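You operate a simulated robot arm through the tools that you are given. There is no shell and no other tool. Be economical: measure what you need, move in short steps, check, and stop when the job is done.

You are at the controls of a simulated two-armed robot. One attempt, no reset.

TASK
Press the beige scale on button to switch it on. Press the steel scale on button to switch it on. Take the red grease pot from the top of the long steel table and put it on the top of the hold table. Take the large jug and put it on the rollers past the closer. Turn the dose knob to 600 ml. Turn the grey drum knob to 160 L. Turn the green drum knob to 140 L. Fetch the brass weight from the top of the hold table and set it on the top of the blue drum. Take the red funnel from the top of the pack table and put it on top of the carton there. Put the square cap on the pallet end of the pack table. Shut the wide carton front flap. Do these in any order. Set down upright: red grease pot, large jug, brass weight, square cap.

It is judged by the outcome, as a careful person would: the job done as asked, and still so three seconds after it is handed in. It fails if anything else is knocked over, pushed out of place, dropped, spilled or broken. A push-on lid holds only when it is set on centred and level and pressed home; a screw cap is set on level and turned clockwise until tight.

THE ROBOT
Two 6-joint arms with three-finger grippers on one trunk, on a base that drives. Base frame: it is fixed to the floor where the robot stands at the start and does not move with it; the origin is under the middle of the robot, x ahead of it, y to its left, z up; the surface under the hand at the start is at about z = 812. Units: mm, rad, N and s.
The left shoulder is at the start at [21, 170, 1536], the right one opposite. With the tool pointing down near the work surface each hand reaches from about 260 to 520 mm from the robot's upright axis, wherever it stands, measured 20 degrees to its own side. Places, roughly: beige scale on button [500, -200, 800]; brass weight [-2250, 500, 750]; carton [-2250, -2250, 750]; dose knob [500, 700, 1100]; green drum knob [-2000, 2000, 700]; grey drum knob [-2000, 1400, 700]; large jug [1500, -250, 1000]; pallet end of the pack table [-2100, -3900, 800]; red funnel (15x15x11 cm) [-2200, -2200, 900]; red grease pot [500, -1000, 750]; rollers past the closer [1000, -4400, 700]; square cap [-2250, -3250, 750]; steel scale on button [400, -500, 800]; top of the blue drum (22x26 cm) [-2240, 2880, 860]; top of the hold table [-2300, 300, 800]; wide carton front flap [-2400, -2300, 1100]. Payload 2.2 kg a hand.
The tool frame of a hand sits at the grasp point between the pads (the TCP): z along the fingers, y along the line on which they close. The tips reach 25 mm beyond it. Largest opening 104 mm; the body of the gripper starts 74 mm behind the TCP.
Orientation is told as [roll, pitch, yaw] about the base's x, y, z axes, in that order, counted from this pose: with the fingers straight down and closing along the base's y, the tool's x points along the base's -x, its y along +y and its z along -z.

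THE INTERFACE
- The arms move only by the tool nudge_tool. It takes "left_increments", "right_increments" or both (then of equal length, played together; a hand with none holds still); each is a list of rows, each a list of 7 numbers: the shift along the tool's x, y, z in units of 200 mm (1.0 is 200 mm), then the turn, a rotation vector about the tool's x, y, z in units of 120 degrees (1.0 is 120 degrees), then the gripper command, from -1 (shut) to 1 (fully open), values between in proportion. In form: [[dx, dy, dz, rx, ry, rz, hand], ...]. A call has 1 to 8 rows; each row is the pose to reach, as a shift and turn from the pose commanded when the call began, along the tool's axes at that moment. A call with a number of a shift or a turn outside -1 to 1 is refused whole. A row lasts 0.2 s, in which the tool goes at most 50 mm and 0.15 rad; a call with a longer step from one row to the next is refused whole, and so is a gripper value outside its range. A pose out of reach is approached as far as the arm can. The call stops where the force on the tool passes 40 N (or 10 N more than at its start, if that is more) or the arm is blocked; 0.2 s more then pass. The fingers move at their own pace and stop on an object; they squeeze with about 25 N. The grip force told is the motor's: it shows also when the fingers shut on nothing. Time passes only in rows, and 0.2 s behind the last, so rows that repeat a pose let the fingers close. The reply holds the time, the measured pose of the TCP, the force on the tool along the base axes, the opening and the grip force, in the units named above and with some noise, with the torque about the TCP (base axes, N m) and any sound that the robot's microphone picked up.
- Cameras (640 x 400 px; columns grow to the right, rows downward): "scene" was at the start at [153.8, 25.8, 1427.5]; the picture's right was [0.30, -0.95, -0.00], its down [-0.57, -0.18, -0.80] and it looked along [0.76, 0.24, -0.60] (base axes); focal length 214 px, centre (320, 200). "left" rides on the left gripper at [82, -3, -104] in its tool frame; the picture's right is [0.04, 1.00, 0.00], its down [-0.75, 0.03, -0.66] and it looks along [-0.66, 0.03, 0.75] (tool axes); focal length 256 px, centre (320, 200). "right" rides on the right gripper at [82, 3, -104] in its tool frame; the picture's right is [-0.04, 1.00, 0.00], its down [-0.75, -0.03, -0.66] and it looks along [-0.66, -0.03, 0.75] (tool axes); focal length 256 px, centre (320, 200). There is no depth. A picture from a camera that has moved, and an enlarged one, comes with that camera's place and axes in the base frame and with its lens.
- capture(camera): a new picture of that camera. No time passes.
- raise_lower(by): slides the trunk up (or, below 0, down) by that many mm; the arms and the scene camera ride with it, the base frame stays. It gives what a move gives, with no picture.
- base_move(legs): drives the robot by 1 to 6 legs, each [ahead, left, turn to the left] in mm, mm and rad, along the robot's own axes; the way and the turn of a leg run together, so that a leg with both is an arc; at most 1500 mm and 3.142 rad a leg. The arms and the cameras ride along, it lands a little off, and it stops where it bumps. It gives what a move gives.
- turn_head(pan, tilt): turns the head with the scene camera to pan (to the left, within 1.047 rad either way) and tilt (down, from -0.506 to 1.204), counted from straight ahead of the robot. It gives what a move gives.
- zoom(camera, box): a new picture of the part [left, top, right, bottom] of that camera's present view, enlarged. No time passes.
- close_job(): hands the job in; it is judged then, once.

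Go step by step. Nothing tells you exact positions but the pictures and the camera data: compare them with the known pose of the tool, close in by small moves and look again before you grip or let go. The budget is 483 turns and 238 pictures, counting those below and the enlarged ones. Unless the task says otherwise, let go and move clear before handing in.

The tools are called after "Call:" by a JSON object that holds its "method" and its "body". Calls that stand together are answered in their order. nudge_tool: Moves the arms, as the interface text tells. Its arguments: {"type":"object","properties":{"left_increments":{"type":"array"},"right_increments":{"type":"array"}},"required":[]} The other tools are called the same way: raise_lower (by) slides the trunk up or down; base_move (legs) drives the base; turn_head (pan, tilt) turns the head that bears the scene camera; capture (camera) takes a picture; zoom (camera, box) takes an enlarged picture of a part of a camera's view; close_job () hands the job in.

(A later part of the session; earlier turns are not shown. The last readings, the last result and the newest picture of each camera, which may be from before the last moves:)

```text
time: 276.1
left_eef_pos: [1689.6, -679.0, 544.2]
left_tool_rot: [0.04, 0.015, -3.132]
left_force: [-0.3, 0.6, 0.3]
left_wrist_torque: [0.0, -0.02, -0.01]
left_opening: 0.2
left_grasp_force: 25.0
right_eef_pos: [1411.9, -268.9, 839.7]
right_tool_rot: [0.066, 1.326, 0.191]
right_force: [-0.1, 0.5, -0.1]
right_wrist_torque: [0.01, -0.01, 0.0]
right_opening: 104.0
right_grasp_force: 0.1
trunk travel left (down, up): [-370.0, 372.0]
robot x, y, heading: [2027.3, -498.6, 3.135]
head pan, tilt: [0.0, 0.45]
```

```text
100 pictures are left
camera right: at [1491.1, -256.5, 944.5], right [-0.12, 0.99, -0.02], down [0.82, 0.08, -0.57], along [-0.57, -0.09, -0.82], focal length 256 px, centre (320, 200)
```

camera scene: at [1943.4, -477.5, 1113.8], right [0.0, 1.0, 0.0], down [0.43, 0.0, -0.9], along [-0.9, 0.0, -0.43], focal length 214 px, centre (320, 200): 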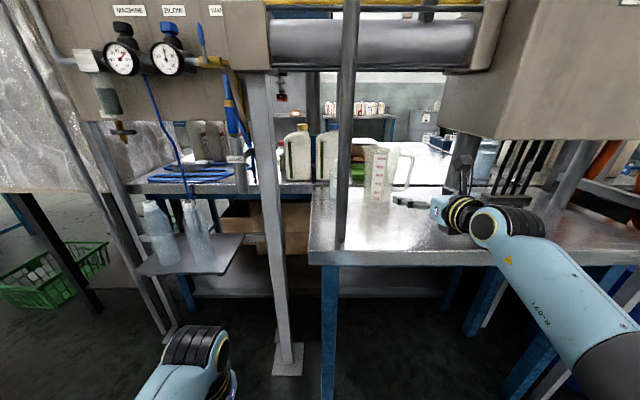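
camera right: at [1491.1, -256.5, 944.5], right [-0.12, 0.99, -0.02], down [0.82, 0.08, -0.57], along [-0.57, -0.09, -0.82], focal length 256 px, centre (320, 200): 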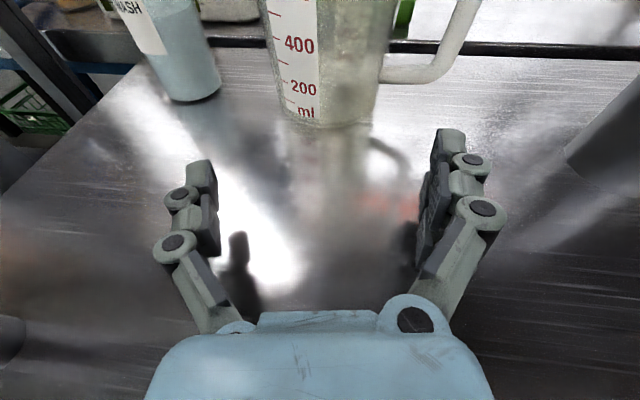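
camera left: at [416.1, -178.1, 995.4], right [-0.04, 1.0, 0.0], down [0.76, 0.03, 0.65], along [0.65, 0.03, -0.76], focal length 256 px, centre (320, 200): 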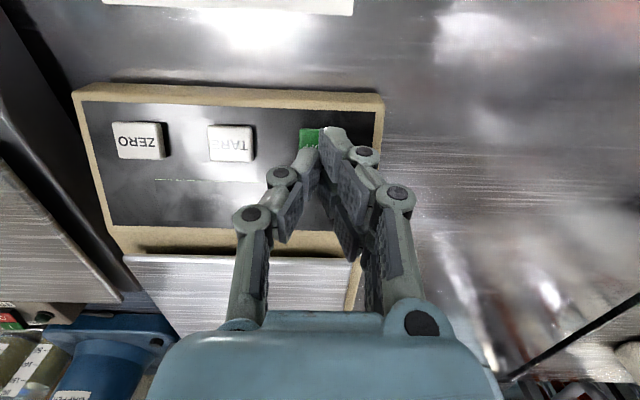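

Call:
{"method": "base_move", "body": {"legs": [[55, 0, 0]]}}

Call:
{"method": "capture", "body": {"camera": "right"}}

```text
time: 277.1
left_eef_pos: [1631.2, -677.6, 544.5]
left_tool_rot: [0.041, 0.015, -3.135]
left_force: [-0.6, -0.1, -0.3]
left_wrist_torque: [0.02, -0.01, 0.05]
left_opening: 0.0
left_grasp_force: 24.6
right_eef_pos: [1355.5, -266.9, 838.0]
right_tool_rot: [0.059, 1.325, 0.184]
right_force: [-1.4, -0.5, -0.6]
right_wrist_torque: [-0.03, -0.01, -0.01]
right_opening: 103.9
right_grasp_force: 0.1
trunk travel left (down, up): [-370.0, 372.0]
robot x, y, heading: [1974.9, -495.9, 3.137]
head pan, tilt: [0.0, 0.45]
```

```text
99 pictures are left
camera right: at [1435.0, -254.8, 943.6], right [-0.12, 0.99, -0.02], down [0.82, 0.08, -0.57], along [-0.57, -0.09, -0.82], focal length 256 px, centre (320, 200)
```

right: 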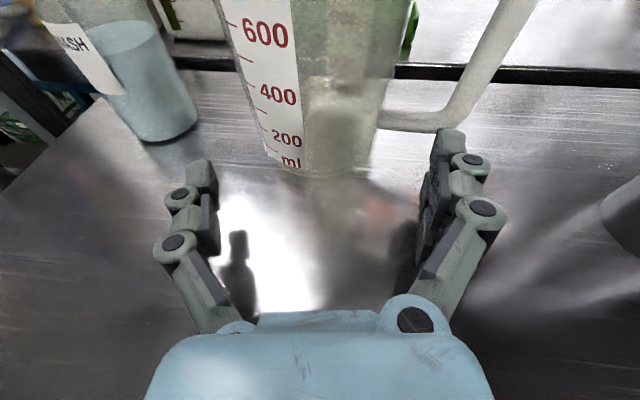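

Call:
{"method": "nudge_tool", "body": {"right_increments": [[0, 0, 0.1, 0, 0, 0, 1], [0, 0, 0.2, 0, 0, 0, 1], [0, 0, 0.3, 0, 0, 0, 1]]}}

Call:
{"method": "capture", "body": {"camera": "right"}}

```text
time: 277.9
left_eef_pos: [1632.5, -678.7, 544.2]
left_tool_rot: [0.042, 0.015, -3.133]
left_force: [-0.5, 0.0, -0.8]
left_wrist_torque: [0.02, -0.02, -0.02]
left_opening: 0.1
left_grasp_force: 24.8
right_eef_pos: [1298.3, -274.3, 825.3]
right_tool_rot: [0.063, 1.325, 0.187]
right_force: [-1.7, -0.3, 2.3]
right_wrist_torque: [-0.03, -0.18, -0.04]
right_opening: 104.2
right_grasp_force: 0.1
trunk travel left (down, up): [-370.0, 372.0]
robot x, y, heading: [1973.9, -498.4, 3.133]
head pan, tilt: [0.0, 0.45]
```

```text
98 pictures are left
camera right: at [1377.4, -262.1, 929.9], right [-0.12, 0.99, -0.02], down [0.81, 0.08, -0.57], along [-0.57, -0.09, -0.82], focal length 256 px, centre (320, 200)
```

right: 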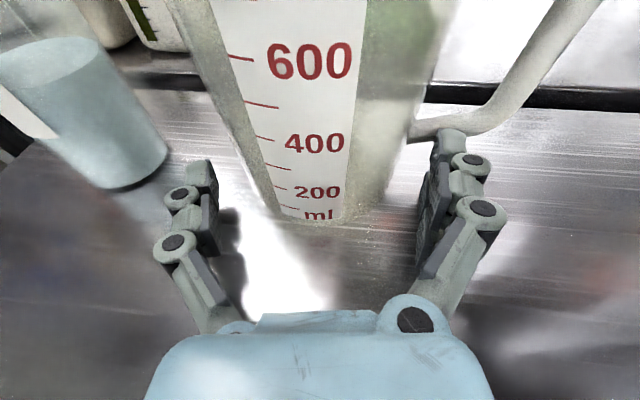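

Call:
{"method": "nudge_tool", "body": {"right_increments": [[0.01, 0, 0.06, 0, 0, 0, 1], [0.02, 0, 0.12, 0, 0, 0, 1]]}}

Call:
{"method": "capture", "body": {"camera": "right"}}

```text
time: 278.5
left_eef_pos: [1633.0, -677.7, 545.2]
left_tool_rot: [0.039, 0.013, -3.134]
left_force: [0.8, 0.3, -0.9]
left_wrist_torque: [0.02, 0.01, 0.0]
left_opening: 0.0
left_grasp_force: 25.5
right_eef_pos: [1275.9, -276.9, 826.0]
right_tool_rot: [0.064, 1.329, 0.19]
right_force: [4.6, 1.8, 12.8]
right_wrist_torque: [0.01, -1.31, 0.1]
right_opening: 103.9
right_grasp_force: 0.1
trunk travel left (down, up): [-370.0, 372.0]
robot x, y, heading: [1973.4, -499.4, 3.142]
head pan, tilt: [0.0, 0.45]
```

```text
97 pictures are left
camera right: at [1355.1, -264.5, 929.9], right [-0.12, 0.99, -0.02], down [0.81, 0.08, -0.58], along [-0.57, -0.09, -0.82], focal length 256 px, centre (320, 200)
```

right: 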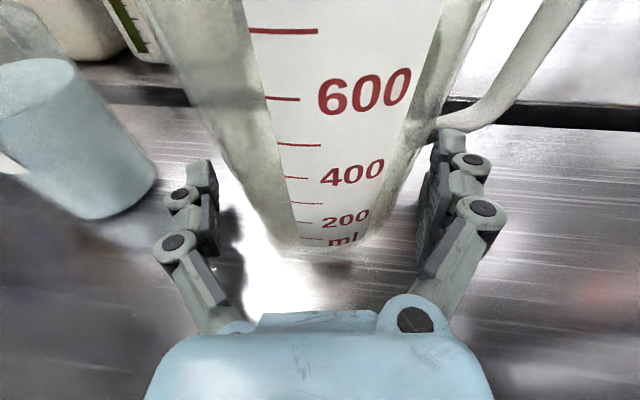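

The tips now extend past the jug's widest line. I'll close and check.

Call:
{"method": "nudge_tool", "body": {"right_increments": [[0, 0, 0.02, 0, 0, 0, 0.6], [0, 0, 0.02, 0, 0, 0, -1], [0, 0, 0.02, 0, 0, 0, -1], [0, 0, 0.02, 0, 0, 0, -1]]}}

Call:
{"method": "capture", "body": {"camera": "right"}}

```text
time: 279.5
left_eef_pos: [1632.9, -678.6, 546.2]
left_tool_rot: [0.042, 0.012, -3.133]
left_force: [-0.1, 0.3, 0.7]
left_wrist_torque: [0.0, 0.0, -0.02]
left_opening: 0.3
left_grasp_force: 24.8
right_eef_pos: [1271.8, -277.4, 826.6]
right_tool_rot: [0.065, 1.332, 0.19]
right_force: [8.3, 4.4, 25.3]
right_wrist_torque: [-0.06, -2.42, 0.49]
right_opening: 89.3
right_grasp_force: 25.2
trunk travel left (down, up): [-370.0, 372.0]
robot x, y, heading: [1971.0, -498.7, 3.138]
head pan, tilt: [0.0, 0.45]
```

```text
96 pictures are left
camera right: at [1352.1, -265.0, 929.9], right [-0.12, 0.99, -0.02], down [0.81, 0.08, -0.58], along [-0.57, -0.09, -0.82], focal length 256 px, centre (320, 200)
```

right: 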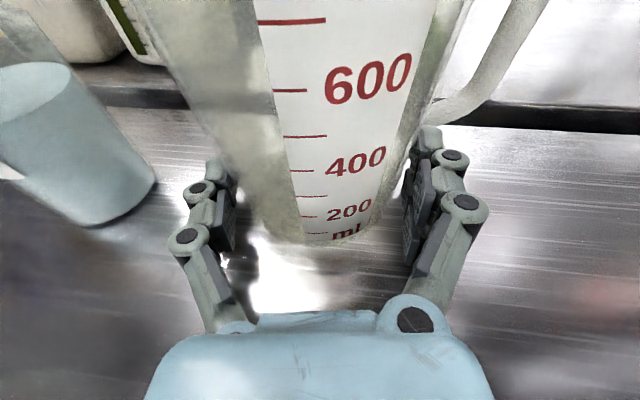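

Call:
{"method": "raise_lower", "body": {"by": 12}}

Call:
{"method": "capture", "body": {"camera": "right"}}

Call:
{"method": "zoom", "body": {"camera": "scene", "box": [300, 120, 520, 280]}}

```text
time: 280.1
left_eef_pos: [1632.1, -678.1, 556.3]
left_tool_rot: [0.042, 0.015, -3.131]
left_force: [-0.2, 0.4, -0.5]
left_wrist_torque: [0.0, 0.0, 0.02]
left_opening: 0.1
left_grasp_force: 24.6
right_eef_pos: [1271.6, -280.3, 831.5]
right_tool_rot: [0.056, 1.32, 0.183]
right_force: [-0.8, -0.2, -1.2]
right_wrist_torque: [0.02, -0.04, 0.01]
right_opening: 89.3
right_grasp_force: 25.1
trunk travel left (down, up): [-382.0, 360.0]
robot x, y, heading: [1974.5, -500.7, 3.14]
head pan, tilt: [0.0, 0.45]
```

```text
95 pictures are left
camera right: at [1349.9, -266.2, 936.4], right [-0.12, 0.99, -0.03], down [0.82, 0.08, -0.57], along [-0.56, -0.09, -0.82], focal length 256 px, centre (320, 200)
```

right: 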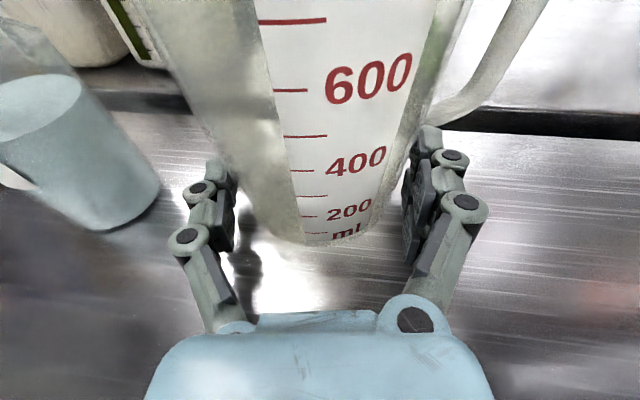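

```text
2.50 times, centred on (410, 200) of scene
camera zoom: at [1805.3, -497.9, 1093.8], right [0.0, 1.0, 0.0], down [0.44, 0.0, -0.9], along [-0.9, 0.0, -0.44], focal length 536 px, centre (95, 200)
```

zoom: 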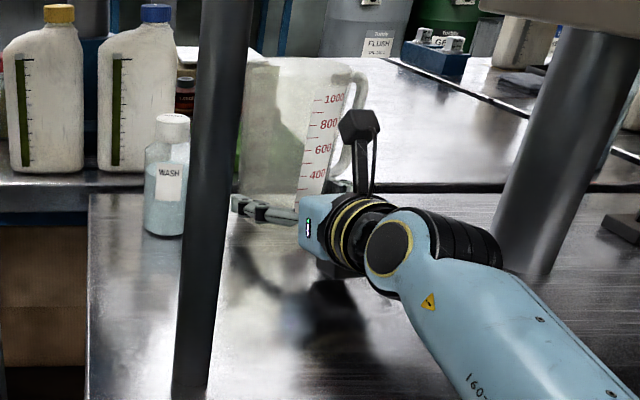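

The jug moves with the hand. Raise further.

Call:
{"method": "raise_lower", "body": {"by": 60}}

Call:
{"method": "capture", "body": {"camera": "right"}}

```text
time: 281.1
left_eef_pos: [1632.0, -678.5, 616.6]
left_tool_rot: [0.042, 0.016, -3.133]
left_force: [0.0, 0.7, 0.4]
left_wrist_torque: [-0.01, 0.0, -0.03]
left_opening: 0.3
left_grasp_force: 24.8
right_eef_pos: [1269.6, -278.0, 893.2]
right_tool_rot: [0.058, 1.324, 0.183]
right_force: [0.3, 0.0, -0.8]
right_wrist_torque: [0.02, -0.02, -0.01]
right_opening: 89.2
right_grasp_force: 25.1
trunk travel left (down, up): [-442.0, 300.0]
robot x, y, heading: [1976.6, -497.7, 3.137]
head pan, tilt: [0.0, 0.45]
```

```text
93 pictures are left
camera right: at [1349.9, -265.5, 997.8], right [-0.12, 0.99, -0.02], down [0.82, 0.08, -0.57], along [-0.57, -0.09, -0.82], focal length 256 px, centre (320, 200)
```

right: 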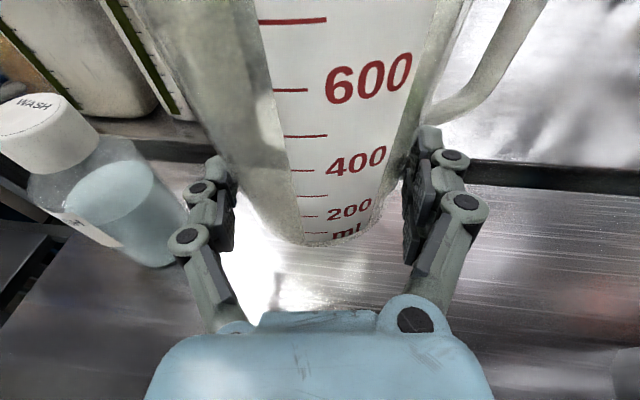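

The jug is clear of the bench and held. Backing straight out.

Call:
{"method": "base_move", "body": {"legs": [[-500, 0, 0]]}}

Call:
{"method": "capture", "body": {"camera": "scene"}}

```text
time: 284.0
left_eef_pos: [2135.1, -681.4, 617.4]
left_tool_rot: [0.041, 0.014, -3.137]
left_force: [0.4, -0.2, 0.3]
left_wrist_torque: [0.02, -0.01, 0.02]
left_opening: 0.0
left_grasp_force: 25.4
right_eef_pos: [1775.2, -279.4, 894.1]
right_tool_rot: [0.06, 1.326, 0.181]
right_force: [0.1, -0.2, 0.0]
right_wrist_torque: [-0.01, -0.06, -0.01]
right_opening: 89.2
right_grasp_force: 24.5
trunk travel left (down, up): [-442.0, 300.0]
robot x, y, heading: [2478.0, -499.9, 3.127]
head pan, tilt: [0.0, 0.45]
```

```text
92 pictures are left
camera scene: at [2311.7, -500.7, 1155.8], right [0.01, 1.0, 0.0], down [0.44, 0.0, -0.9], along [-0.9, 0.01, -0.44], focal length 214 px, centre (320, 200)
```

scene: 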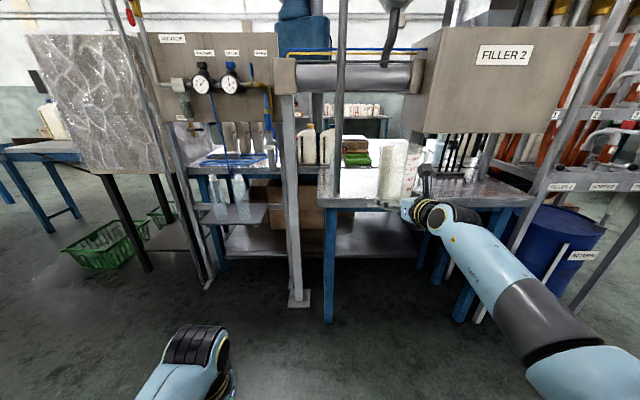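

Call:
{"method": "base_move", "body": {"legs": [[-120, 0, 0], [0, 0, 1.57]]}}

Call:
{"method": "turn_head", "body": {"pan": -0.3, "tilt": 0.35}}

Call:
{"method": "capture", "body": {"camera": "scene"}}

```text
time: 289.1
left_eef_pos: [2771.2, -848.6, 615.8]
left_tool_rot: [0.042, 0.016, -1.581]
left_force: [0.1, 0.6, 0.1]
left_wrist_torque: [-0.02, 0.0, 0.03]
left_opening: 0.1
left_grasp_force: 25.0
right_eef_pos: [2364.8, -1202.9, 894.3]
right_tool_rot: [0.062, 1.325, 1.737]
right_force: [0.1, 0.4, -0.8]
right_wrist_torque: [0.02, 0.0, 0.01]
right_opening: 88.6
right_grasp_force: 24.9
trunk travel left (down, up): [-442.0, 300.0]
robot x, y, heading: [2599.2, -501.1, -1.597]
head pan, tilt: [0.0, 0.45]
```

```text
time: 289.9
left_eef_pos: [2770.7, -847.1, 617.1]
left_tool_rot: [0.042, 0.015, -1.58]
left_force: [0.1, 0.3, 0.2]
left_wrist_torque: [-0.01, 0.02, 0.0]
left_opening: 0.0
left_grasp_force: 24.9
right_eef_pos: [2364.5, -1201.7, 894.0]
right_tool_rot: [0.06, 1.325, 1.738]
right_force: [0.5, -0.4, -1.8]
right_wrist_torque: [0.01, 0.0, 0.01]
right_opening: 88.6
right_grasp_force: 24.8
trunk travel left (down, up): [-442.0, 300.0]
robot x, y, heading: [2595.4, -504.3, -1.598]
head pan, tilt: [-0.3, 0.351]
```

```text
91 pictures are left
camera scene: at [2566.7, -665.3, 1164.9], right [-0.95, 0.32, 0.0], down [0.11, 0.33, -0.94], along [-0.3, -0.89, -0.34], focal length 214 px, centre (320, 200)
```

scene: 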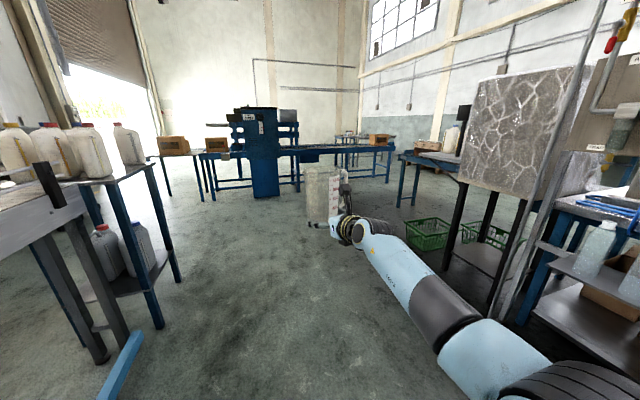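

The closer is ahead with rollers to its right. I'll drive down the aisle and then over.

Call:
{"method": "base_move", "body": {"legs": [[1300, 0, 0], [1250, 0, 0]]}}

Call:
{"method": "capture", "body": {"camera": "scene"}}

```text
time: 302.3
left_eef_pos: [2713.4, -3386.8, 615.4]
left_tool_rot: [0.042, 0.016, -1.578]
left_force: [0.3, -1.0, 0.3]
left_wrist_torque: [0.01, 0.02, 0.01]
left_opening: 0.2
left_grasp_force: 24.8
right_eef_pos: [2308.3, -3742.2, 894.6]
right_tool_rot: [0.06, 1.325, 1.739]
right_force: [0.0, -0.2, -1.2]
right_wrist_torque: [0.03, 0.02, 0.0]
right_opening: 88.2
right_grasp_force: 25.1
trunk travel left (down, up): [-442.0, 300.0]
robot x, y, heading: [2535.2, -3041.6, -1.591]
head pan, tilt: [-0.3, 0.351]
```

```text
90 pictures are left
camera scene: at [2507.9, -3204.6, 1164.9], right [-0.95, 0.32, 0.0], down [0.11, 0.33, -0.94], along [-0.3, -0.89, -0.34], focal length 214 px, centre (320, 200)
```

scene: 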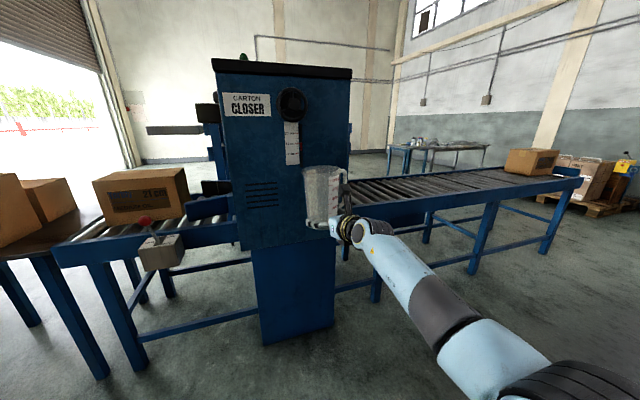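

Call:
{"method": "base_move", "body": {"legs": [[0, -1150, 0.02]]}}

Call:
{"method": "turn_head", "body": {"pan": -0.2, "tilt": 0.5}}

Call:
{"method": "capture", "body": {"camera": "scene"}}

```text
time: 308.1
left_eef_pos: [1571.5, -3370.8, 617.3]
left_tool_rot: [0.041, 0.016, -1.557]
left_force: [0.5, 0.8, -0.2]
left_wrist_torque: [-0.05, -0.03, -0.03]
left_opening: 0.1
left_grasp_force: 24.9
right_eef_pos: [1172.5, -3733.5, 893.4]
right_tool_rot: [0.057, 1.326, 1.76]
right_force: [-0.1, -0.8, -1.3]
right_wrist_torque: [0.05, 0.0, 0.02]
right_opening: 88.0
right_grasp_force: 25.2
trunk travel left (down, up): [-442.0, 300.0]
robot x, y, heading: [1393.6, -3029.4, -1.572]
head pan, tilt: [-0.3, 0.351]
```

```text
time: 308.8
left_eef_pos: [1570.8, -3370.2, 615.9]
left_tool_rot: [0.041, 0.016, -1.557]
left_force: [0.8, 0.5, -0.1]
left_wrist_torque: [-0.03, -0.03, 0.02]
left_opening: 0.0
left_grasp_force: 25.0
right_eef_pos: [1173.8, -3734.1, 893.5]
right_tool_rot: [0.06, 1.325, 1.761]
right_force: [0.0, 0.5, -1.6]
right_wrist_torque: [0.02, -0.02, -0.03]
right_opening: 88.0
right_grasp_force: 24.7
trunk travel left (down, up): [-442.0, 300.0]
robot x, y, heading: [1390.7, -3028.8, -1.57]
head pan, tilt: [-0.201, 0.499]
```

```text
89 pictures are left
camera scene: at [1371.7, -3192.9, 1151.3], right [-0.98, 0.2, 0.0], down [0.1, 0.47, -0.88], along [-0.18, -0.86, -0.48], focal length 214 px, centre (320, 200)
```

scene: 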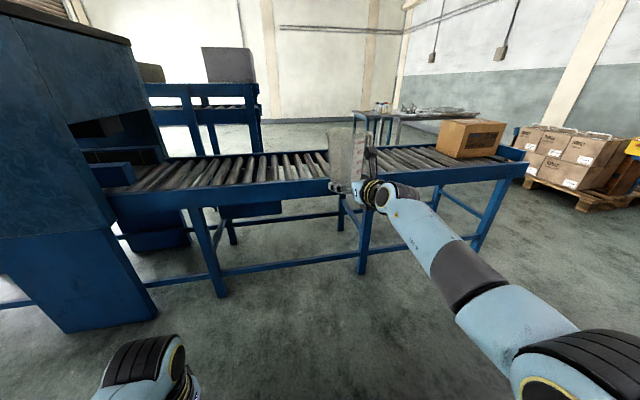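

Call:
{"method": "zoom", "body": {"camera": "scene", "box": [180, 100, 480, 240]}}

```text
2.13 times, centred on (330, 170) of scene
camera zoom: at [1371.7, -3192.9, 1151.3], right [-0.98, 0.2, 0.0], down [0.1, 0.47, -0.88], along [-0.18, -0.86, -0.48], focal length 458 px, centre (299, 264)
```

zoom: 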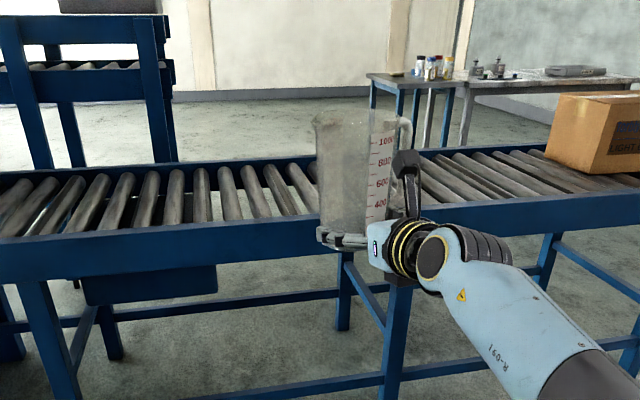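

Call:
{"method": "base_move", "body": {"legs": [[620, 0, 0]]}}

Call:
{"method": "capture", "body": {"camera": "right"}}

Call:
{"method": "capture", "body": {"camera": "scene"}}

```text
time: 312.3
left_eef_pos: [1568.5, -3999.3, 617.4]
left_tool_rot: [0.041, 0.014, -1.558]
left_force: [0.1, 0.2, 0.2]
left_wrist_torque: [0.03, -0.01, -0.03]
left_opening: 0.0
left_grasp_force: 24.6
right_eef_pos: [1170.5, -4361.8, 893.6]
right_tool_rot: [0.057, 1.325, 1.758]
right_force: [0.4, -0.5, -0.5]
right_wrist_torque: [0.03, 0.03, 0.0]
right_opening: 87.8
right_grasp_force: 24.7
trunk travel left (down, up): [-442.0, 300.0]
robot x, y, heading: [1389.6, -3660.3, -1.575]
head pan, tilt: [-0.201, 0.499]
```

```text
87 pictures are left
camera right: at [1158.0, -4281.2, 998.1], right [-0.99, -0.12, -0.02], down [-0.09, 0.82, -0.57], along [0.09, -0.57, -0.82], focal length 256 px, centre (320, 200)
```

right: 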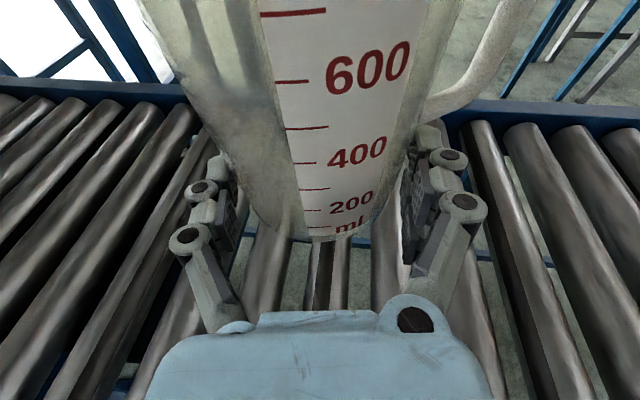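

```text
86 pictures are left
camera scene: at [1370.5, -3821.4, 1151.1], right [-0.98, 0.2, 0.0], down [0.1, 0.47, -0.88], along [-0.18, -0.86, -0.48], focal length 214 px, centre (320, 200)
```

scene: 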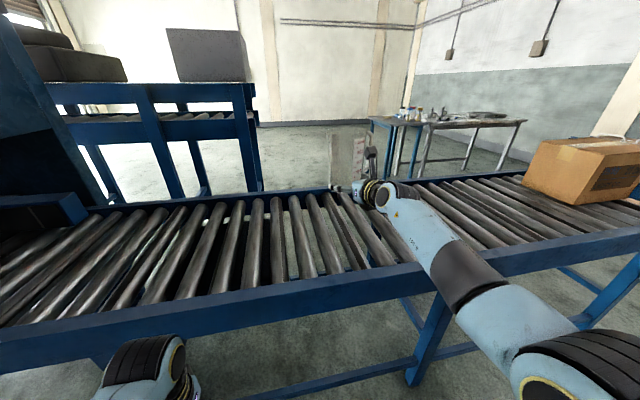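

Call:
{"method": "zoom", "body": {"camera": "right", "box": [160, 190, 520, 340]}}

Call:
{"method": "zoom", "body": {"camera": "scene", "box": [240, 110, 440, 290]}}

```text
1.78 times, centred on (340, 265) of right
camera zoom: at [1158.0, -4281.2, 998.1], right [-0.99, -0.12, -0.02], down [-0.09, 0.82, -0.57], along [0.09, -0.57, -0.82], focal length 455 px, centre (284, 84)
```

zoom: 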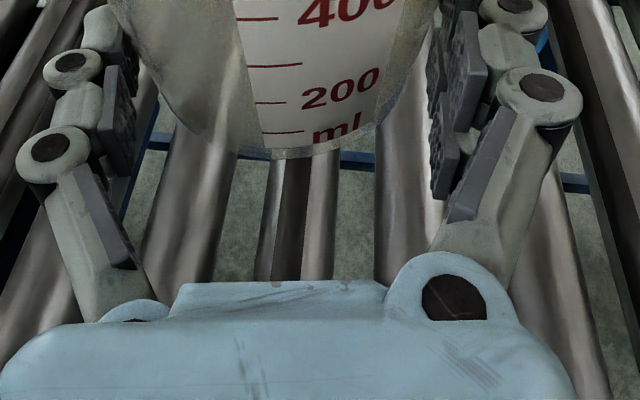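

```text
2.22 times, centred on (340, 200) of scene
camera zoom: at [1370.5, -3821.4, 1151.1], right [-0.98, 0.2, 0.0], down [0.1, 0.47, -0.88], along [-0.18, -0.86, -0.48], focal length 477 px, centre (276, 200)
```

zoom: 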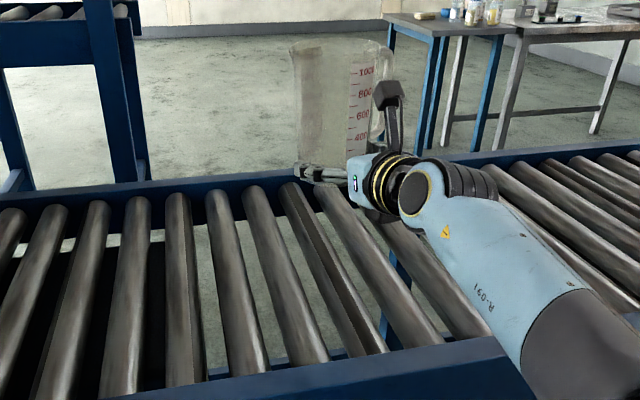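

Rollers are about 70 mm apart; the jug must straddle two rollers, centred on a gap (x≈1132). I'll shift 36 mm right and a bit deeper, then recheck.

Call:
{"method": "base_move", "body": {"legs": [[55, -36, 0]]}}

Call:
{"method": "raise_lower", "body": {"by": -110}}

Call:
{"method": "capture", "body": {"camera": "right"}}

Call:
{"method": "capture", "body": {"camera": "scene"}}

```text
time: 313.3
left_eef_pos: [1531.2, -4055.6, 616.4]
left_tool_rot: [0.047, 0.016, -1.559]
left_force: [-0.3, 0.0, 0.2]
left_wrist_torque: [0.02, -0.05, 0.0]
left_opening: 0.0
left_grasp_force: 24.9
right_eef_pos: [1133.5, -4417.3, 892.2]
right_tool_rot: [0.054, 1.326, 1.755]
right_force: [-0.3, -0.8, -1.6]
right_wrist_torque: [-0.03, -0.02, -0.02]
right_opening: 87.8
right_grasp_force: 25.0
trunk travel left (down, up): [-442.0, 300.0]
robot x, y, heading: [1349.5, -3715.3, -1.573]
head pan, tilt: [-0.201, 0.499]
```

```text
time: 314.8
left_eef_pos: [1534.7, -4054.3, 505.6]
left_tool_rot: [0.044, 0.016, -1.56]
left_force: [-0.6, 0.7, -0.4]
left_wrist_torque: [-0.02, -0.01, 0.02]
left_opening: 0.0
left_grasp_force: 25.3
right_eef_pos: [1134.1, -4416.1, 784.4]
right_tool_rot: [0.058, 1.326, 1.757]
right_force: [-0.2, -0.3, -1.7]
right_wrist_torque: [0.05, 0.03, 0.03]
right_opening: 87.6
right_grasp_force: 24.6
trunk travel left (down, up): [-332.0, 410.0]
robot x, y, heading: [1353.8, -3711.4, -1.575]
head pan, tilt: [-0.201, 0.499]
```

```text
83 pictures are left
camera right: at [1121.0, -4335.5, 889.0], right [-0.99, -0.12, -0.02], down [-0.08, 0.82, -0.57], along [0.09, -0.57, -0.82], focal length 256 px, centre (320, 200)
```

right: 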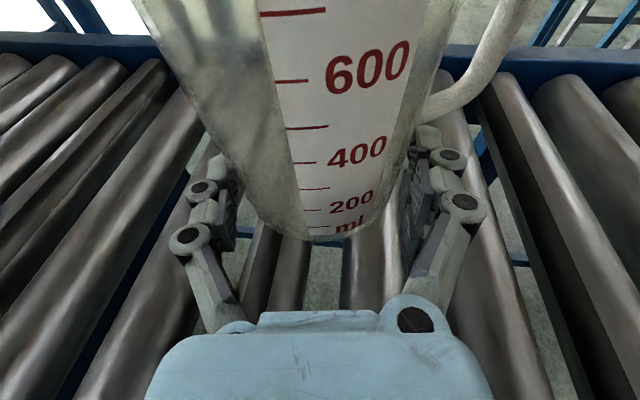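

```text
82 pictures are left
camera scene: at [1333.9, -3880.4, 1038.0], right [-0.98, 0.2, 0.0], down [0.1, 0.47, -0.88], along [-0.18, -0.86, -0.48], focal length 214 px, centre (320, 200)
```

scene: 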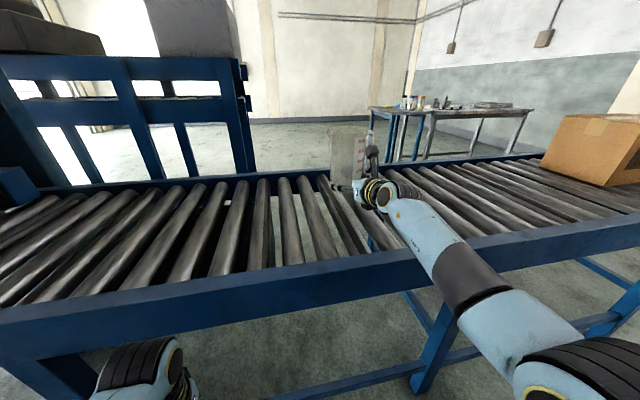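

Call:
{"method": "base_move", "body": {"legs": [[0, -3, 0]]}}

Call:
{"method": "raise_lower", "body": {"by": -38}}

Call:
{"method": "capture", "body": {"camera": "right"}}

Call:
{"method": "zoom", "body": {"camera": "scene", "box": [280, 100, 440, 220]}}

```text
time: 315.5
left_eef_pos: [1531.7, -4053.9, 506.8]
left_tool_rot: [0.044, 0.016, -1.56]
left_force: [-0.6, 0.0, -0.1]
left_wrist_torque: [0.0, -0.02, 0.0]
left_opening: 0.3
left_grasp_force: 24.9
right_eef_pos: [1129.9, -4416.6, 782.9]
right_tool_rot: [0.057, 1.327, 1.757]
right_force: [0.4, -0.1, -0.9]
right_wrist_torque: [0.02, 0.0, -0.01]
right_opening: 87.8
right_grasp_force: 24.7
trunk travel left (down, up): [-332.0, 410.0]
robot x, y, heading: [1348.7, -3715.7, -1.579]
head pan, tilt: [-0.201, 0.499]
```

```text
time: 316.3
left_eef_pos: [1532.3, -4053.4, 467.9]
left_tool_rot: [0.047, 0.015, -1.56]
left_force: [0.2, -0.4, 0.5]
left_wrist_torque: [0.04, -0.03, -0.02]
left_opening: 0.1
left_grasp_force: 24.8
right_eef_pos: [1131.2, -4417.7, 746.6]
right_tool_rot: [0.06, 1.325, 1.76]
right_force: [0.2, -0.6, 1.9]
right_wrist_torque: [-0.12, -0.18, -0.03]
right_opening: 87.8
right_grasp_force: 25.1
trunk travel left (down, up): [-294.0, 448.0]
robot x, y, heading: [1351.8, -3713.5, -1.575]
head pan, tilt: [-0.201, 0.499]
```

```text
81 pictures are left
camera right: at [1118.0, -4335.5, 850.8], right [-0.99, -0.12, -0.02], down [-0.08, 0.82, -0.57], along [0.09, -0.57, -0.82], focal length 256 px, centre (320, 200)
```

right: 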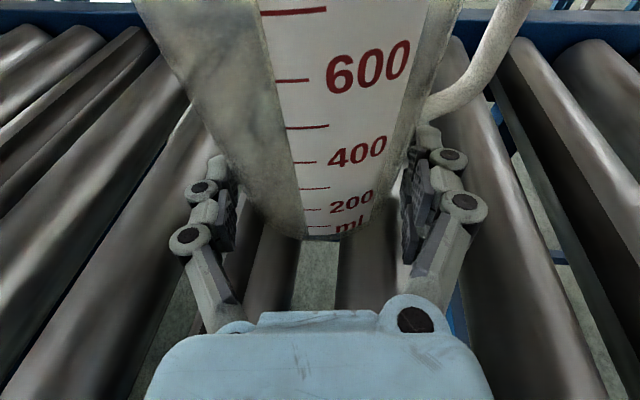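

```text
3.33 times, centred on (360, 160) of scene
camera zoom: at [1330.9, -3882.5, 998.5], right [-0.98, 0.2, 0.0], down [0.1, 0.47, -0.88], along [-0.18, -0.86, -0.48], focal length 715 px, centre (187, 333)
```

zoom: 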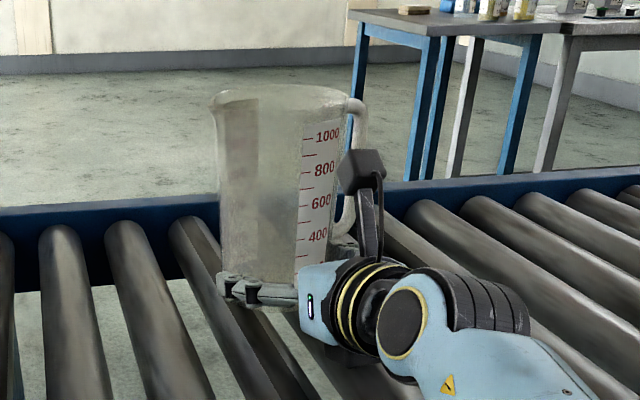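

Call:
{"method": "raise_lower", "body": {"by": -5}}

```text
time: 316.8
left_eef_pos: [1532.6, -4052.7, 465.3]
left_tool_rot: [0.047, 0.013, -1.558]
left_force: [0.2, 0.4, -0.9]
left_wrist_torque: [-0.01, 0.03, 0.04]
left_opening: 0.1
left_grasp_force: 25.2
right_eef_pos: [1131.1, -4416.0, 744.9]
right_tool_rot: [0.069, 1.334, 1.768]
right_force: [-2.6, -0.7, 25.9]
right_wrist_torque: [2.55, 0.0, 0.31]
right_opening: 87.8
right_grasp_force: 24.8
trunk travel left (down, up): [-289.0, 453.0]
robot x, y, heading: [1351.5, -3713.3, -1.572]
head pan, tilt: [-0.201, 0.499]
```

The gripper underside rests on the rollers with the jug base within about a millimetre. Releasing.

Call:
{"method": "nudge_tool", "body": {"right_increments": [[0, 0, 0, 0, 0, 0, -0.2], [0, 0, 0, 0, 0, 0, 0.75], [0, 0, 0, 0, 0, 0, 0.78], [0, 0, 0, 0, 0, 0, 0.85]]}}

Call:
{"method": "capture", "body": {"camera": "right"}}

Call:
{"method": "zoom", "body": {"camera": "scene", "box": [280, 100, 440, 220]}}

```text
time: 317.8
left_eef_pos: [1532.6, -4053.2, 463.1]
left_tool_rot: [0.048, 0.011, -1.56]
left_force: [-0.2, -0.2, -0.3]
left_wrist_torque: [-0.03, 0.0, 0.0]
left_opening: 0.0
left_grasp_force: 24.9
right_eef_pos: [1130.9, -4416.1, 746.4]
right_tool_rot: [0.069, 1.332, 1.769]
right_force: [-6.7, -6.0, 32.9]
right_wrist_torque: [2.97, 0.04, 0.59]
right_opening: 95.9
right_grasp_force: 0.0
trunk travel left (down, up): [-289.0, 453.0]
robot x, y, heading: [1349.2, -3716.6, -1.575]
head pan, tilt: [-0.201, 0.499]
```

```text
79 pictures are left
camera right: at [1118.1, -4334.4, 850.0], right [-0.99, -0.12, -0.02], down [-0.08, 0.81, -0.58], along [0.09, -0.57, -0.81], focal length 256 px, centre (320, 200)
```

right: 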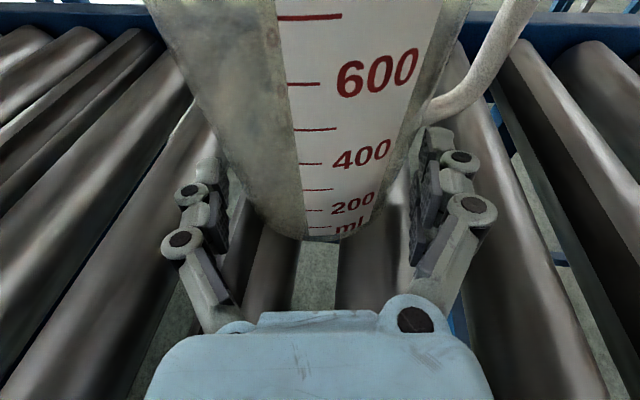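

```text
3.33 times, centred on (360, 160) of scene
camera zoom: at [1331.2, -3881.1, 993.8], right [-0.98, 0.2, 0.0], down [0.1, 0.47, -0.88], along [-0.18, -0.86, -0.48], focal length 715 px, centre (187, 333)
```

zoom: 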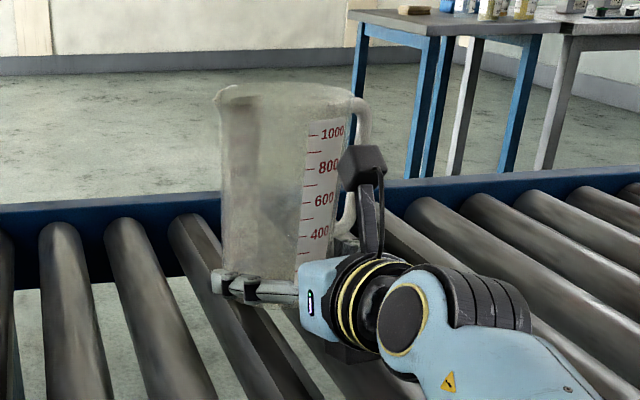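

The jug leans very slightly, perhaps with its handle against the finger. I'll ease up 2 mm and withdraw straight back, then look.

Call:
{"method": "raise_lower", "body": {"by": 3}}

Call:
{"method": "base_move", "body": {"legs": [[-60, 0, 0]]}}

Call:
{"method": "capture", "body": {"camera": "right"}}

Call:
{"method": "zoom", "body": {"camera": "scene", "box": [280, 100, 440, 220]}}

```text
time: 318.4
left_eef_pos: [1532.1, -4054.3, 466.5]
left_tool_rot: [0.047, 0.012, -1.561]
left_force: [-0.4, 0.3, 0.0]
left_wrist_torque: [0.02, 0.0, 0.0]
left_opening: 0.0
left_grasp_force: 25.2
right_eef_pos: [1131.0, -4415.8, 745.7]
right_tool_rot: [0.064, 1.327, 1.762]
right_force: [-5.7, -8.4, 23.7]
right_wrist_torque: [2.04, 0.05, 0.46]
right_opening: 95.9
right_grasp_force: 0.1
trunk travel left (down, up): [-292.0, 450.0]
robot x, y, heading: [1350.8, -3715.7, -1.574]
head pan, tilt: [-0.201, 0.499]
```

```text
time: 319.3
left_eef_pos: [1534.5, -4012.6, 467.0]
left_tool_rot: [0.051, 0.015, -1.559]
left_force: [-0.8, 0.6, 1.1]
left_wrist_torque: [-0.01, 0.0, -0.02]
left_opening: 0.0
left_grasp_force: 24.5
right_eef_pos: [1132.2, -4376.2, 745.5]
right_tool_rot: [0.06, 1.329, 1.76]
right_force: [0.3, -0.1, 2.4]
right_wrist_torque: [0.26, 0.01, 0.05]
right_opening: 96.1
right_grasp_force: 0.0
trunk travel left (down, up): [-292.0, 450.0]
robot x, y, heading: [1343.0, -3672.3, -1.576]
head pan, tilt: [-0.201, 0.499]
stopped in leg 1: the force on the tool passed its limit at 60 N (the readings are from after the stop); the commanded pose is now the measured one
```

```text
77 pictures are left
camera right: at [1119.0, -4295.0, 849.9], right [-0.99, -0.12, -0.02], down [-0.08, 0.81, -0.57], along [0.09, -0.57, -0.82], focal length 256 px, centre (320, 200)
```

right: 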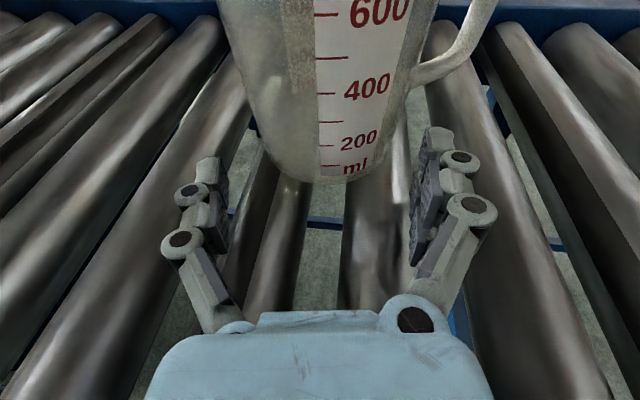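

```text
3.33 times, centred on (360, 160) of scene
camera zoom: at [1331.4, -3841.8, 996.3], right [-0.98, 0.2, 0.0], down [0.1, 0.47, -0.88], along [-0.18, -0.86, -0.48], focal length 715 px, centre (187, 333)
```

zoom: 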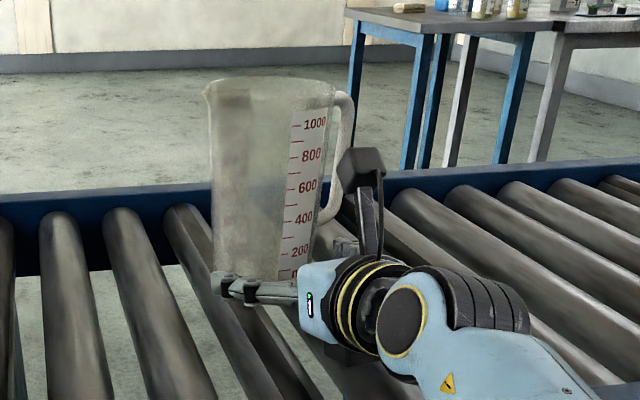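

Call:
{"method": "raise_lower", "body": {"by": 22}}

Call:
{"method": "base_move", "body": {"legs": [[-200, 0, 0]]}}

Call:
{"method": "capture", "body": {"camera": "scene"}}

Call:
{"method": "capture", "body": {"camera": "right"}}

```text
time: 320.0
left_eef_pos: [1532.7, -4014.8, 488.9]
left_tool_rot: [0.05, 0.014, -1.56]
left_force: [-0.4, -0.8, 0.4]
left_wrist_torque: [-0.02, -0.02, -0.01]
left_opening: 0.0
left_grasp_force: 25.0
right_eef_pos: [1132.6, -4375.5, 765.5]
right_tool_rot: [0.056, 1.326, 1.757]
right_force: [0.5, 0.0, 1.1]
right_wrist_torque: [-0.01, 0.0, 0.01]
right_opening: 96.2
right_grasp_force: 0.1
trunk travel left (down, up): [-314.0, 428.0]
robot x, y, heading: [1348.2, -3673.6, -1.575]
head pan, tilt: [-0.201, 0.499]
```

```text
time: 321.6
left_eef_pos: [1534.9, -3812.0, 488.5]
left_tool_rot: [0.049, 0.013, -1.561]
left_force: [0.4, 0.2, -0.3]
left_wrist_torque: [0.02, -0.01, -0.01]
left_opening: 0.0
left_grasp_force: 25.2
right_eef_pos: [1131.6, -4174.5, 767.4]
right_tool_rot: [0.06, 1.329, 1.76]
right_force: [-0.2, 0.6, -0.3]
right_wrist_torque: [0.02, 0.0, 0.04]
right_opening: 96.1
right_grasp_force: 0.0
trunk travel left (down, up): [-314.0, 428.0]
robot x, y, heading: [1352.3, -3471.7, -1.571]
head pan, tilt: [-0.201, 0.499]
```

```text
75 pictures are left
camera scene: at [1331.7, -3639.9, 1019.3], right [-0.98, 0.2, 0.0], down [0.1, 0.47, -0.88], along [-0.18, -0.86, -0.48], focal length 214 px, centre (320, 200)
```

scene: 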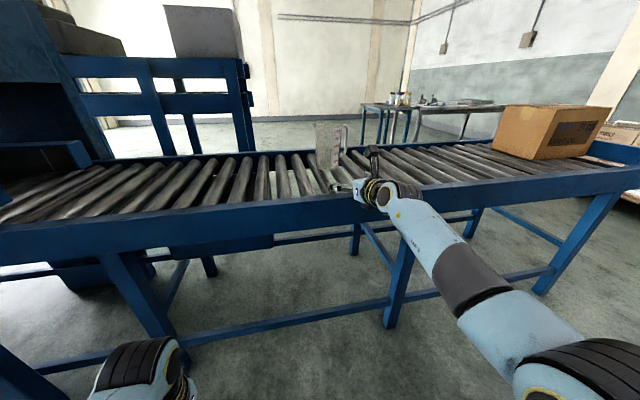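

```text
74 pictures are left
camera right: at [1119.2, -4094.3, 871.8], right [-0.99, -0.12, -0.02], down [-0.08, 0.81, -0.57], along [0.09, -0.57, -0.82], focal length 256 px, centre (320, 200)
```

right: 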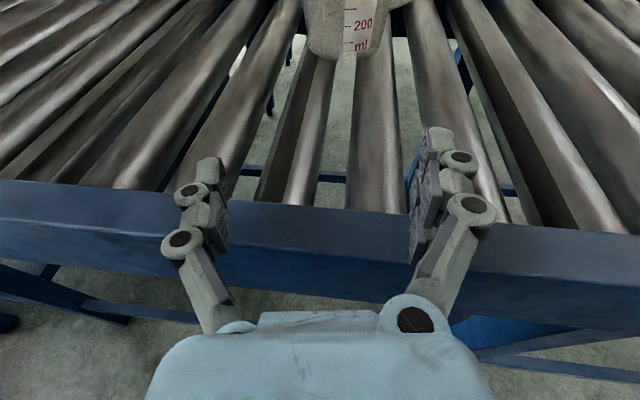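

The jug stands upright across two rollers. I'll back off, turn towards the pack table side, and restore the right hand to tool-down.

Call:
{"method": "base_move", "body": {"legs": [[-400, 0, 0], [0, 0, -1.571]]}}

Call:
{"method": "nudge_tool", "body": {"right_increments": [[0, 0, -0.1, 0, 0, 0.07, 0], [0, 0, -0.1, 0, 0, 0.14, 0], [0, 0, -0.1, 0, 0, 0.21, 0], [0, 0, -0.1, 0, 0, 0.28, 0], [0, 0, -0.1, 0, 0, 0.35, 0], [0, 0, -0.1, 0, 0, 0.42, 0], [0, 0, -0.1, 0, 0, 0.49, 0], [0, 0, -0.1, 0, 0, 0.56, 0]]}}

Call:
{"method": "nudge_tool", "body": {"right_increments": [[0, 0, 0, 0, 0, 0.07, 0], [0, 0, 0, 0, 0, 0.14, 0], [0, 0, 0, 0, 0, 0.21, 0], [0, 0, 0, 0, 0, 0.28, 0], [0, 0, 0, 0, 0, 0.35, 0], [0, 0, 0, 0, 0, 0.42, 0], [0, 0, 0, 0, 0, 0.49, 0], [0, 0, 0, 0, 0, 0.56, 0]]}}

```text
time: 326.8
left_eef_pos: [1117.1, -3386.8, 489.2]
left_tool_rot: [0.044, 0.015, -2.7]
left_force: [0.1, -0.2, 0.2]
left_wrist_torque: [-0.01, 0.01, 0.01]
left_opening: 0.4
left_grasp_force: 24.8
right_eef_pos: [623.5, -3183.1, 772.2]
right_tool_rot: [-0.057, 1.338, 0.511]
right_force: [3.1, -14.7, -0.9]
right_wrist_torque: [-0.33, -0.01, -0.02]
right_opening: 92.7
right_grasp_force: 0.1
trunk travel left (down, up): [-314.0, 428.0]
robot x, y, heading: [1347.6, -3078.1, -2.715]
head pan, tilt: [-0.201, 0.499]
stopped in leg 2: the force on the tool passed its limit at 77 N (the readings are from after the stop); the commanded pose is now the measured one
```

```text
time: 328.6
left_eef_pos: [1117.1, -3385.4, 488.5]
left_tool_rot: [0.047, 0.014, -2.7]
left_force: [-0.4, -0.9, 0.7]
left_wrist_torque: [0.02, -0.02, -0.01]
left_opening: 0.0
left_grasp_force: 25.0
right_eef_pos: [638.4, -3168.7, 777.2]
right_tool_rot: [-1.321, 0.373, -0.911]
right_force: [-0.4, 0.1, -0.4]
right_wrist_torque: [0.03, 0.02, -0.02]
right_opening: 52.0
right_grasp_force: 0.0
trunk travel left (down, up): [-314.0, 428.0]
robot x, y, heading: [1352.4, -3075.6, -2.712]
head pan, tilt: [-0.201, 0.499]
```

```text
time: 330.4
left_eef_pos: [1116.6, -3384.7, 489.4]
left_tool_rot: [0.046, 0.013, -2.702]
left_force: [-0.3, -0.4, 0.5]
left_wrist_torque: [0.02, 0.03, -0.01]
left_opening: 0.1
left_grasp_force: 25.6
right_eef_pos: [638.6, -3168.7, 777.4]
right_tool_rot: [-1.247, -0.761, -1.23]
right_force: [-0.9, 0.4, -0.6]
right_wrist_torque: [-0.01, 0.01, 0.03]
right_opening: 51.9
right_grasp_force: 0.0
trunk travel left (down, up): [-314.0, 428.0]
robot x, y, heading: [1351.3, -3077.1, -2.716]
head pan, tilt: [-0.201, 0.499]
```

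The right hand bumped something while turning; I'll look at what it was.

Call:
{"method": "turn_head", "body": {"pan": -0.3, "tilt": 0.5}}

Call:
{"method": "capture", "body": {"camera": "scene"}}

```text
time: 331.0
left_eef_pos: [1116.0, -3385.1, 488.8]
left_tool_rot: [0.048, 0.014, -2.703]
left_force: [-0.1, -1.0, -0.1]
left_wrist_torque: [0.01, -0.03, 0.01]
left_opening: 0.0
left_grasp_force: 25.4
right_eef_pos: [638.2, -3168.8, 777.7]
right_tool_rot: [-1.251, -0.757, -1.228]
right_force: [0.3, 0.2, 0.7]
right_wrist_torque: [0.02, 0.0, 0.01]
right_opening: 52.0
right_grasp_force: 0.0
trunk travel left (down, up): [-314.0, 428.0]
robot x, y, heading: [1351.2, -3075.9, -2.716]
head pan, tilt: [-0.3, 0.499]
```

```text
73 pictures are left
camera scene: at [1189.1, -3121.1, 1019.2], right [-0.13, 0.99, 0.0], down [0.48, 0.06, -0.88], along [-0.87, -0.11, -0.48], focal length 214 px, centre (320, 200)
```

scene: 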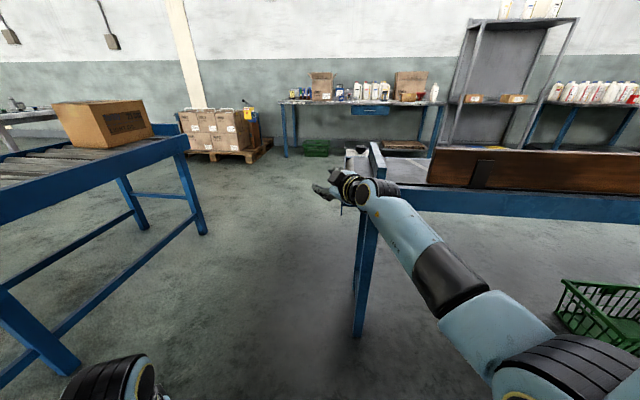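

It was the end frame of the neighbouring fixed table, undisturbed. I'll move clear of it, finish the turn, and level the right hand.

Call:
{"method": "base_move", "body": {"legs": [[196, 433, 0], [0, 0, -0.426]]}}

Call:
{"method": "nudge_tool", "body": {"right_increments": [[0, 0, 0, 0, 0, 0.07, 0], [0, 0, 0, 0, 0, 0.14, 0], [0, 0, 0, 0, 0, 0.21, 0], [0, 0, 0, 0, 0, 0.28, 0], [0, 0, 0, 0, 0, 0.35, 0], [0, 0, 0, 0, 0, 0.38, 0]]}}

Call:
{"method": "raise_lower", "body": {"by": 250}}

```text
time: 335.1
left_eef_pos: [1007.1, -3736.7, 487.7]
left_tool_rot: [0.047, 0.014, -3.135]
left_force: [0.3, -0.4, 0.9]
left_wrist_torque: [0.01, 0.01, 0.0]
left_opening: 0.0
left_grasp_force: 24.9
right_eef_pos: [663.0, -3340.7, 778.7]
right_tool_rot: [-1.249, -0.758, -1.66]
right_force: [0.8, 0.3, 0.5]
right_wrist_torque: [-0.01, 0.0, 0.03]
right_opening: 51.9
right_grasp_force: 0.0
trunk travel left (down, up): [-314.0, 428.0]
robot x, y, heading: [1345.4, -3562.7, 3.135]
head pan, tilt: [-0.3, 0.499]
```

```text
time: 336.5
left_eef_pos: [1005.8, -3737.3, 489.3]
left_tool_rot: [0.048, 0.013, -3.133]
left_force: [0.3, -0.2, 0.2]
left_wrist_torque: [0.01, 0.0, 0.0]
left_opening: 0.0
left_grasp_force: 25.7
right_eef_pos: [663.8, -3341.3, 777.7]
right_tool_rot: [0.052, -1.338, -3.06]
right_force: [0.2, 0.2, 0.0]
right_wrist_torque: [-0.02, -0.01, -0.01]
right_opening: 51.9
right_grasp_force: 0.1
trunk travel left (down, up): [-314.0, 428.0]
robot x, y, heading: [1351.2, -3551.4, 3.132]
head pan, tilt: [-0.3, 0.499]
```

```text
time: 339.1
left_eef_pos: [1005.8, -3738.2, 737.9]
left_tool_rot: [0.047, 0.015, -3.134]
left_force: [0.5, 0.3, 0.5]
left_wrist_torque: [0.0, 0.0, 0.0]
left_opening: 0.0
left_grasp_force: 25.0
right_eef_pos: [662.6, -3340.2, 1027.4]
right_tool_rot: [0.043, -1.338, -3.049]
right_force: [0.0, -0.1, -0.1]
right_wrist_torque: [0.01, 0.02, 0.01]
right_opening: 52.0
right_grasp_force: 0.0
trunk travel left (down, up): [-564.0, 178.0]
robot x, y, heading: [1348.9, -3558.3, 3.137]
head pan, tilt: [-0.3, 0.499]
```

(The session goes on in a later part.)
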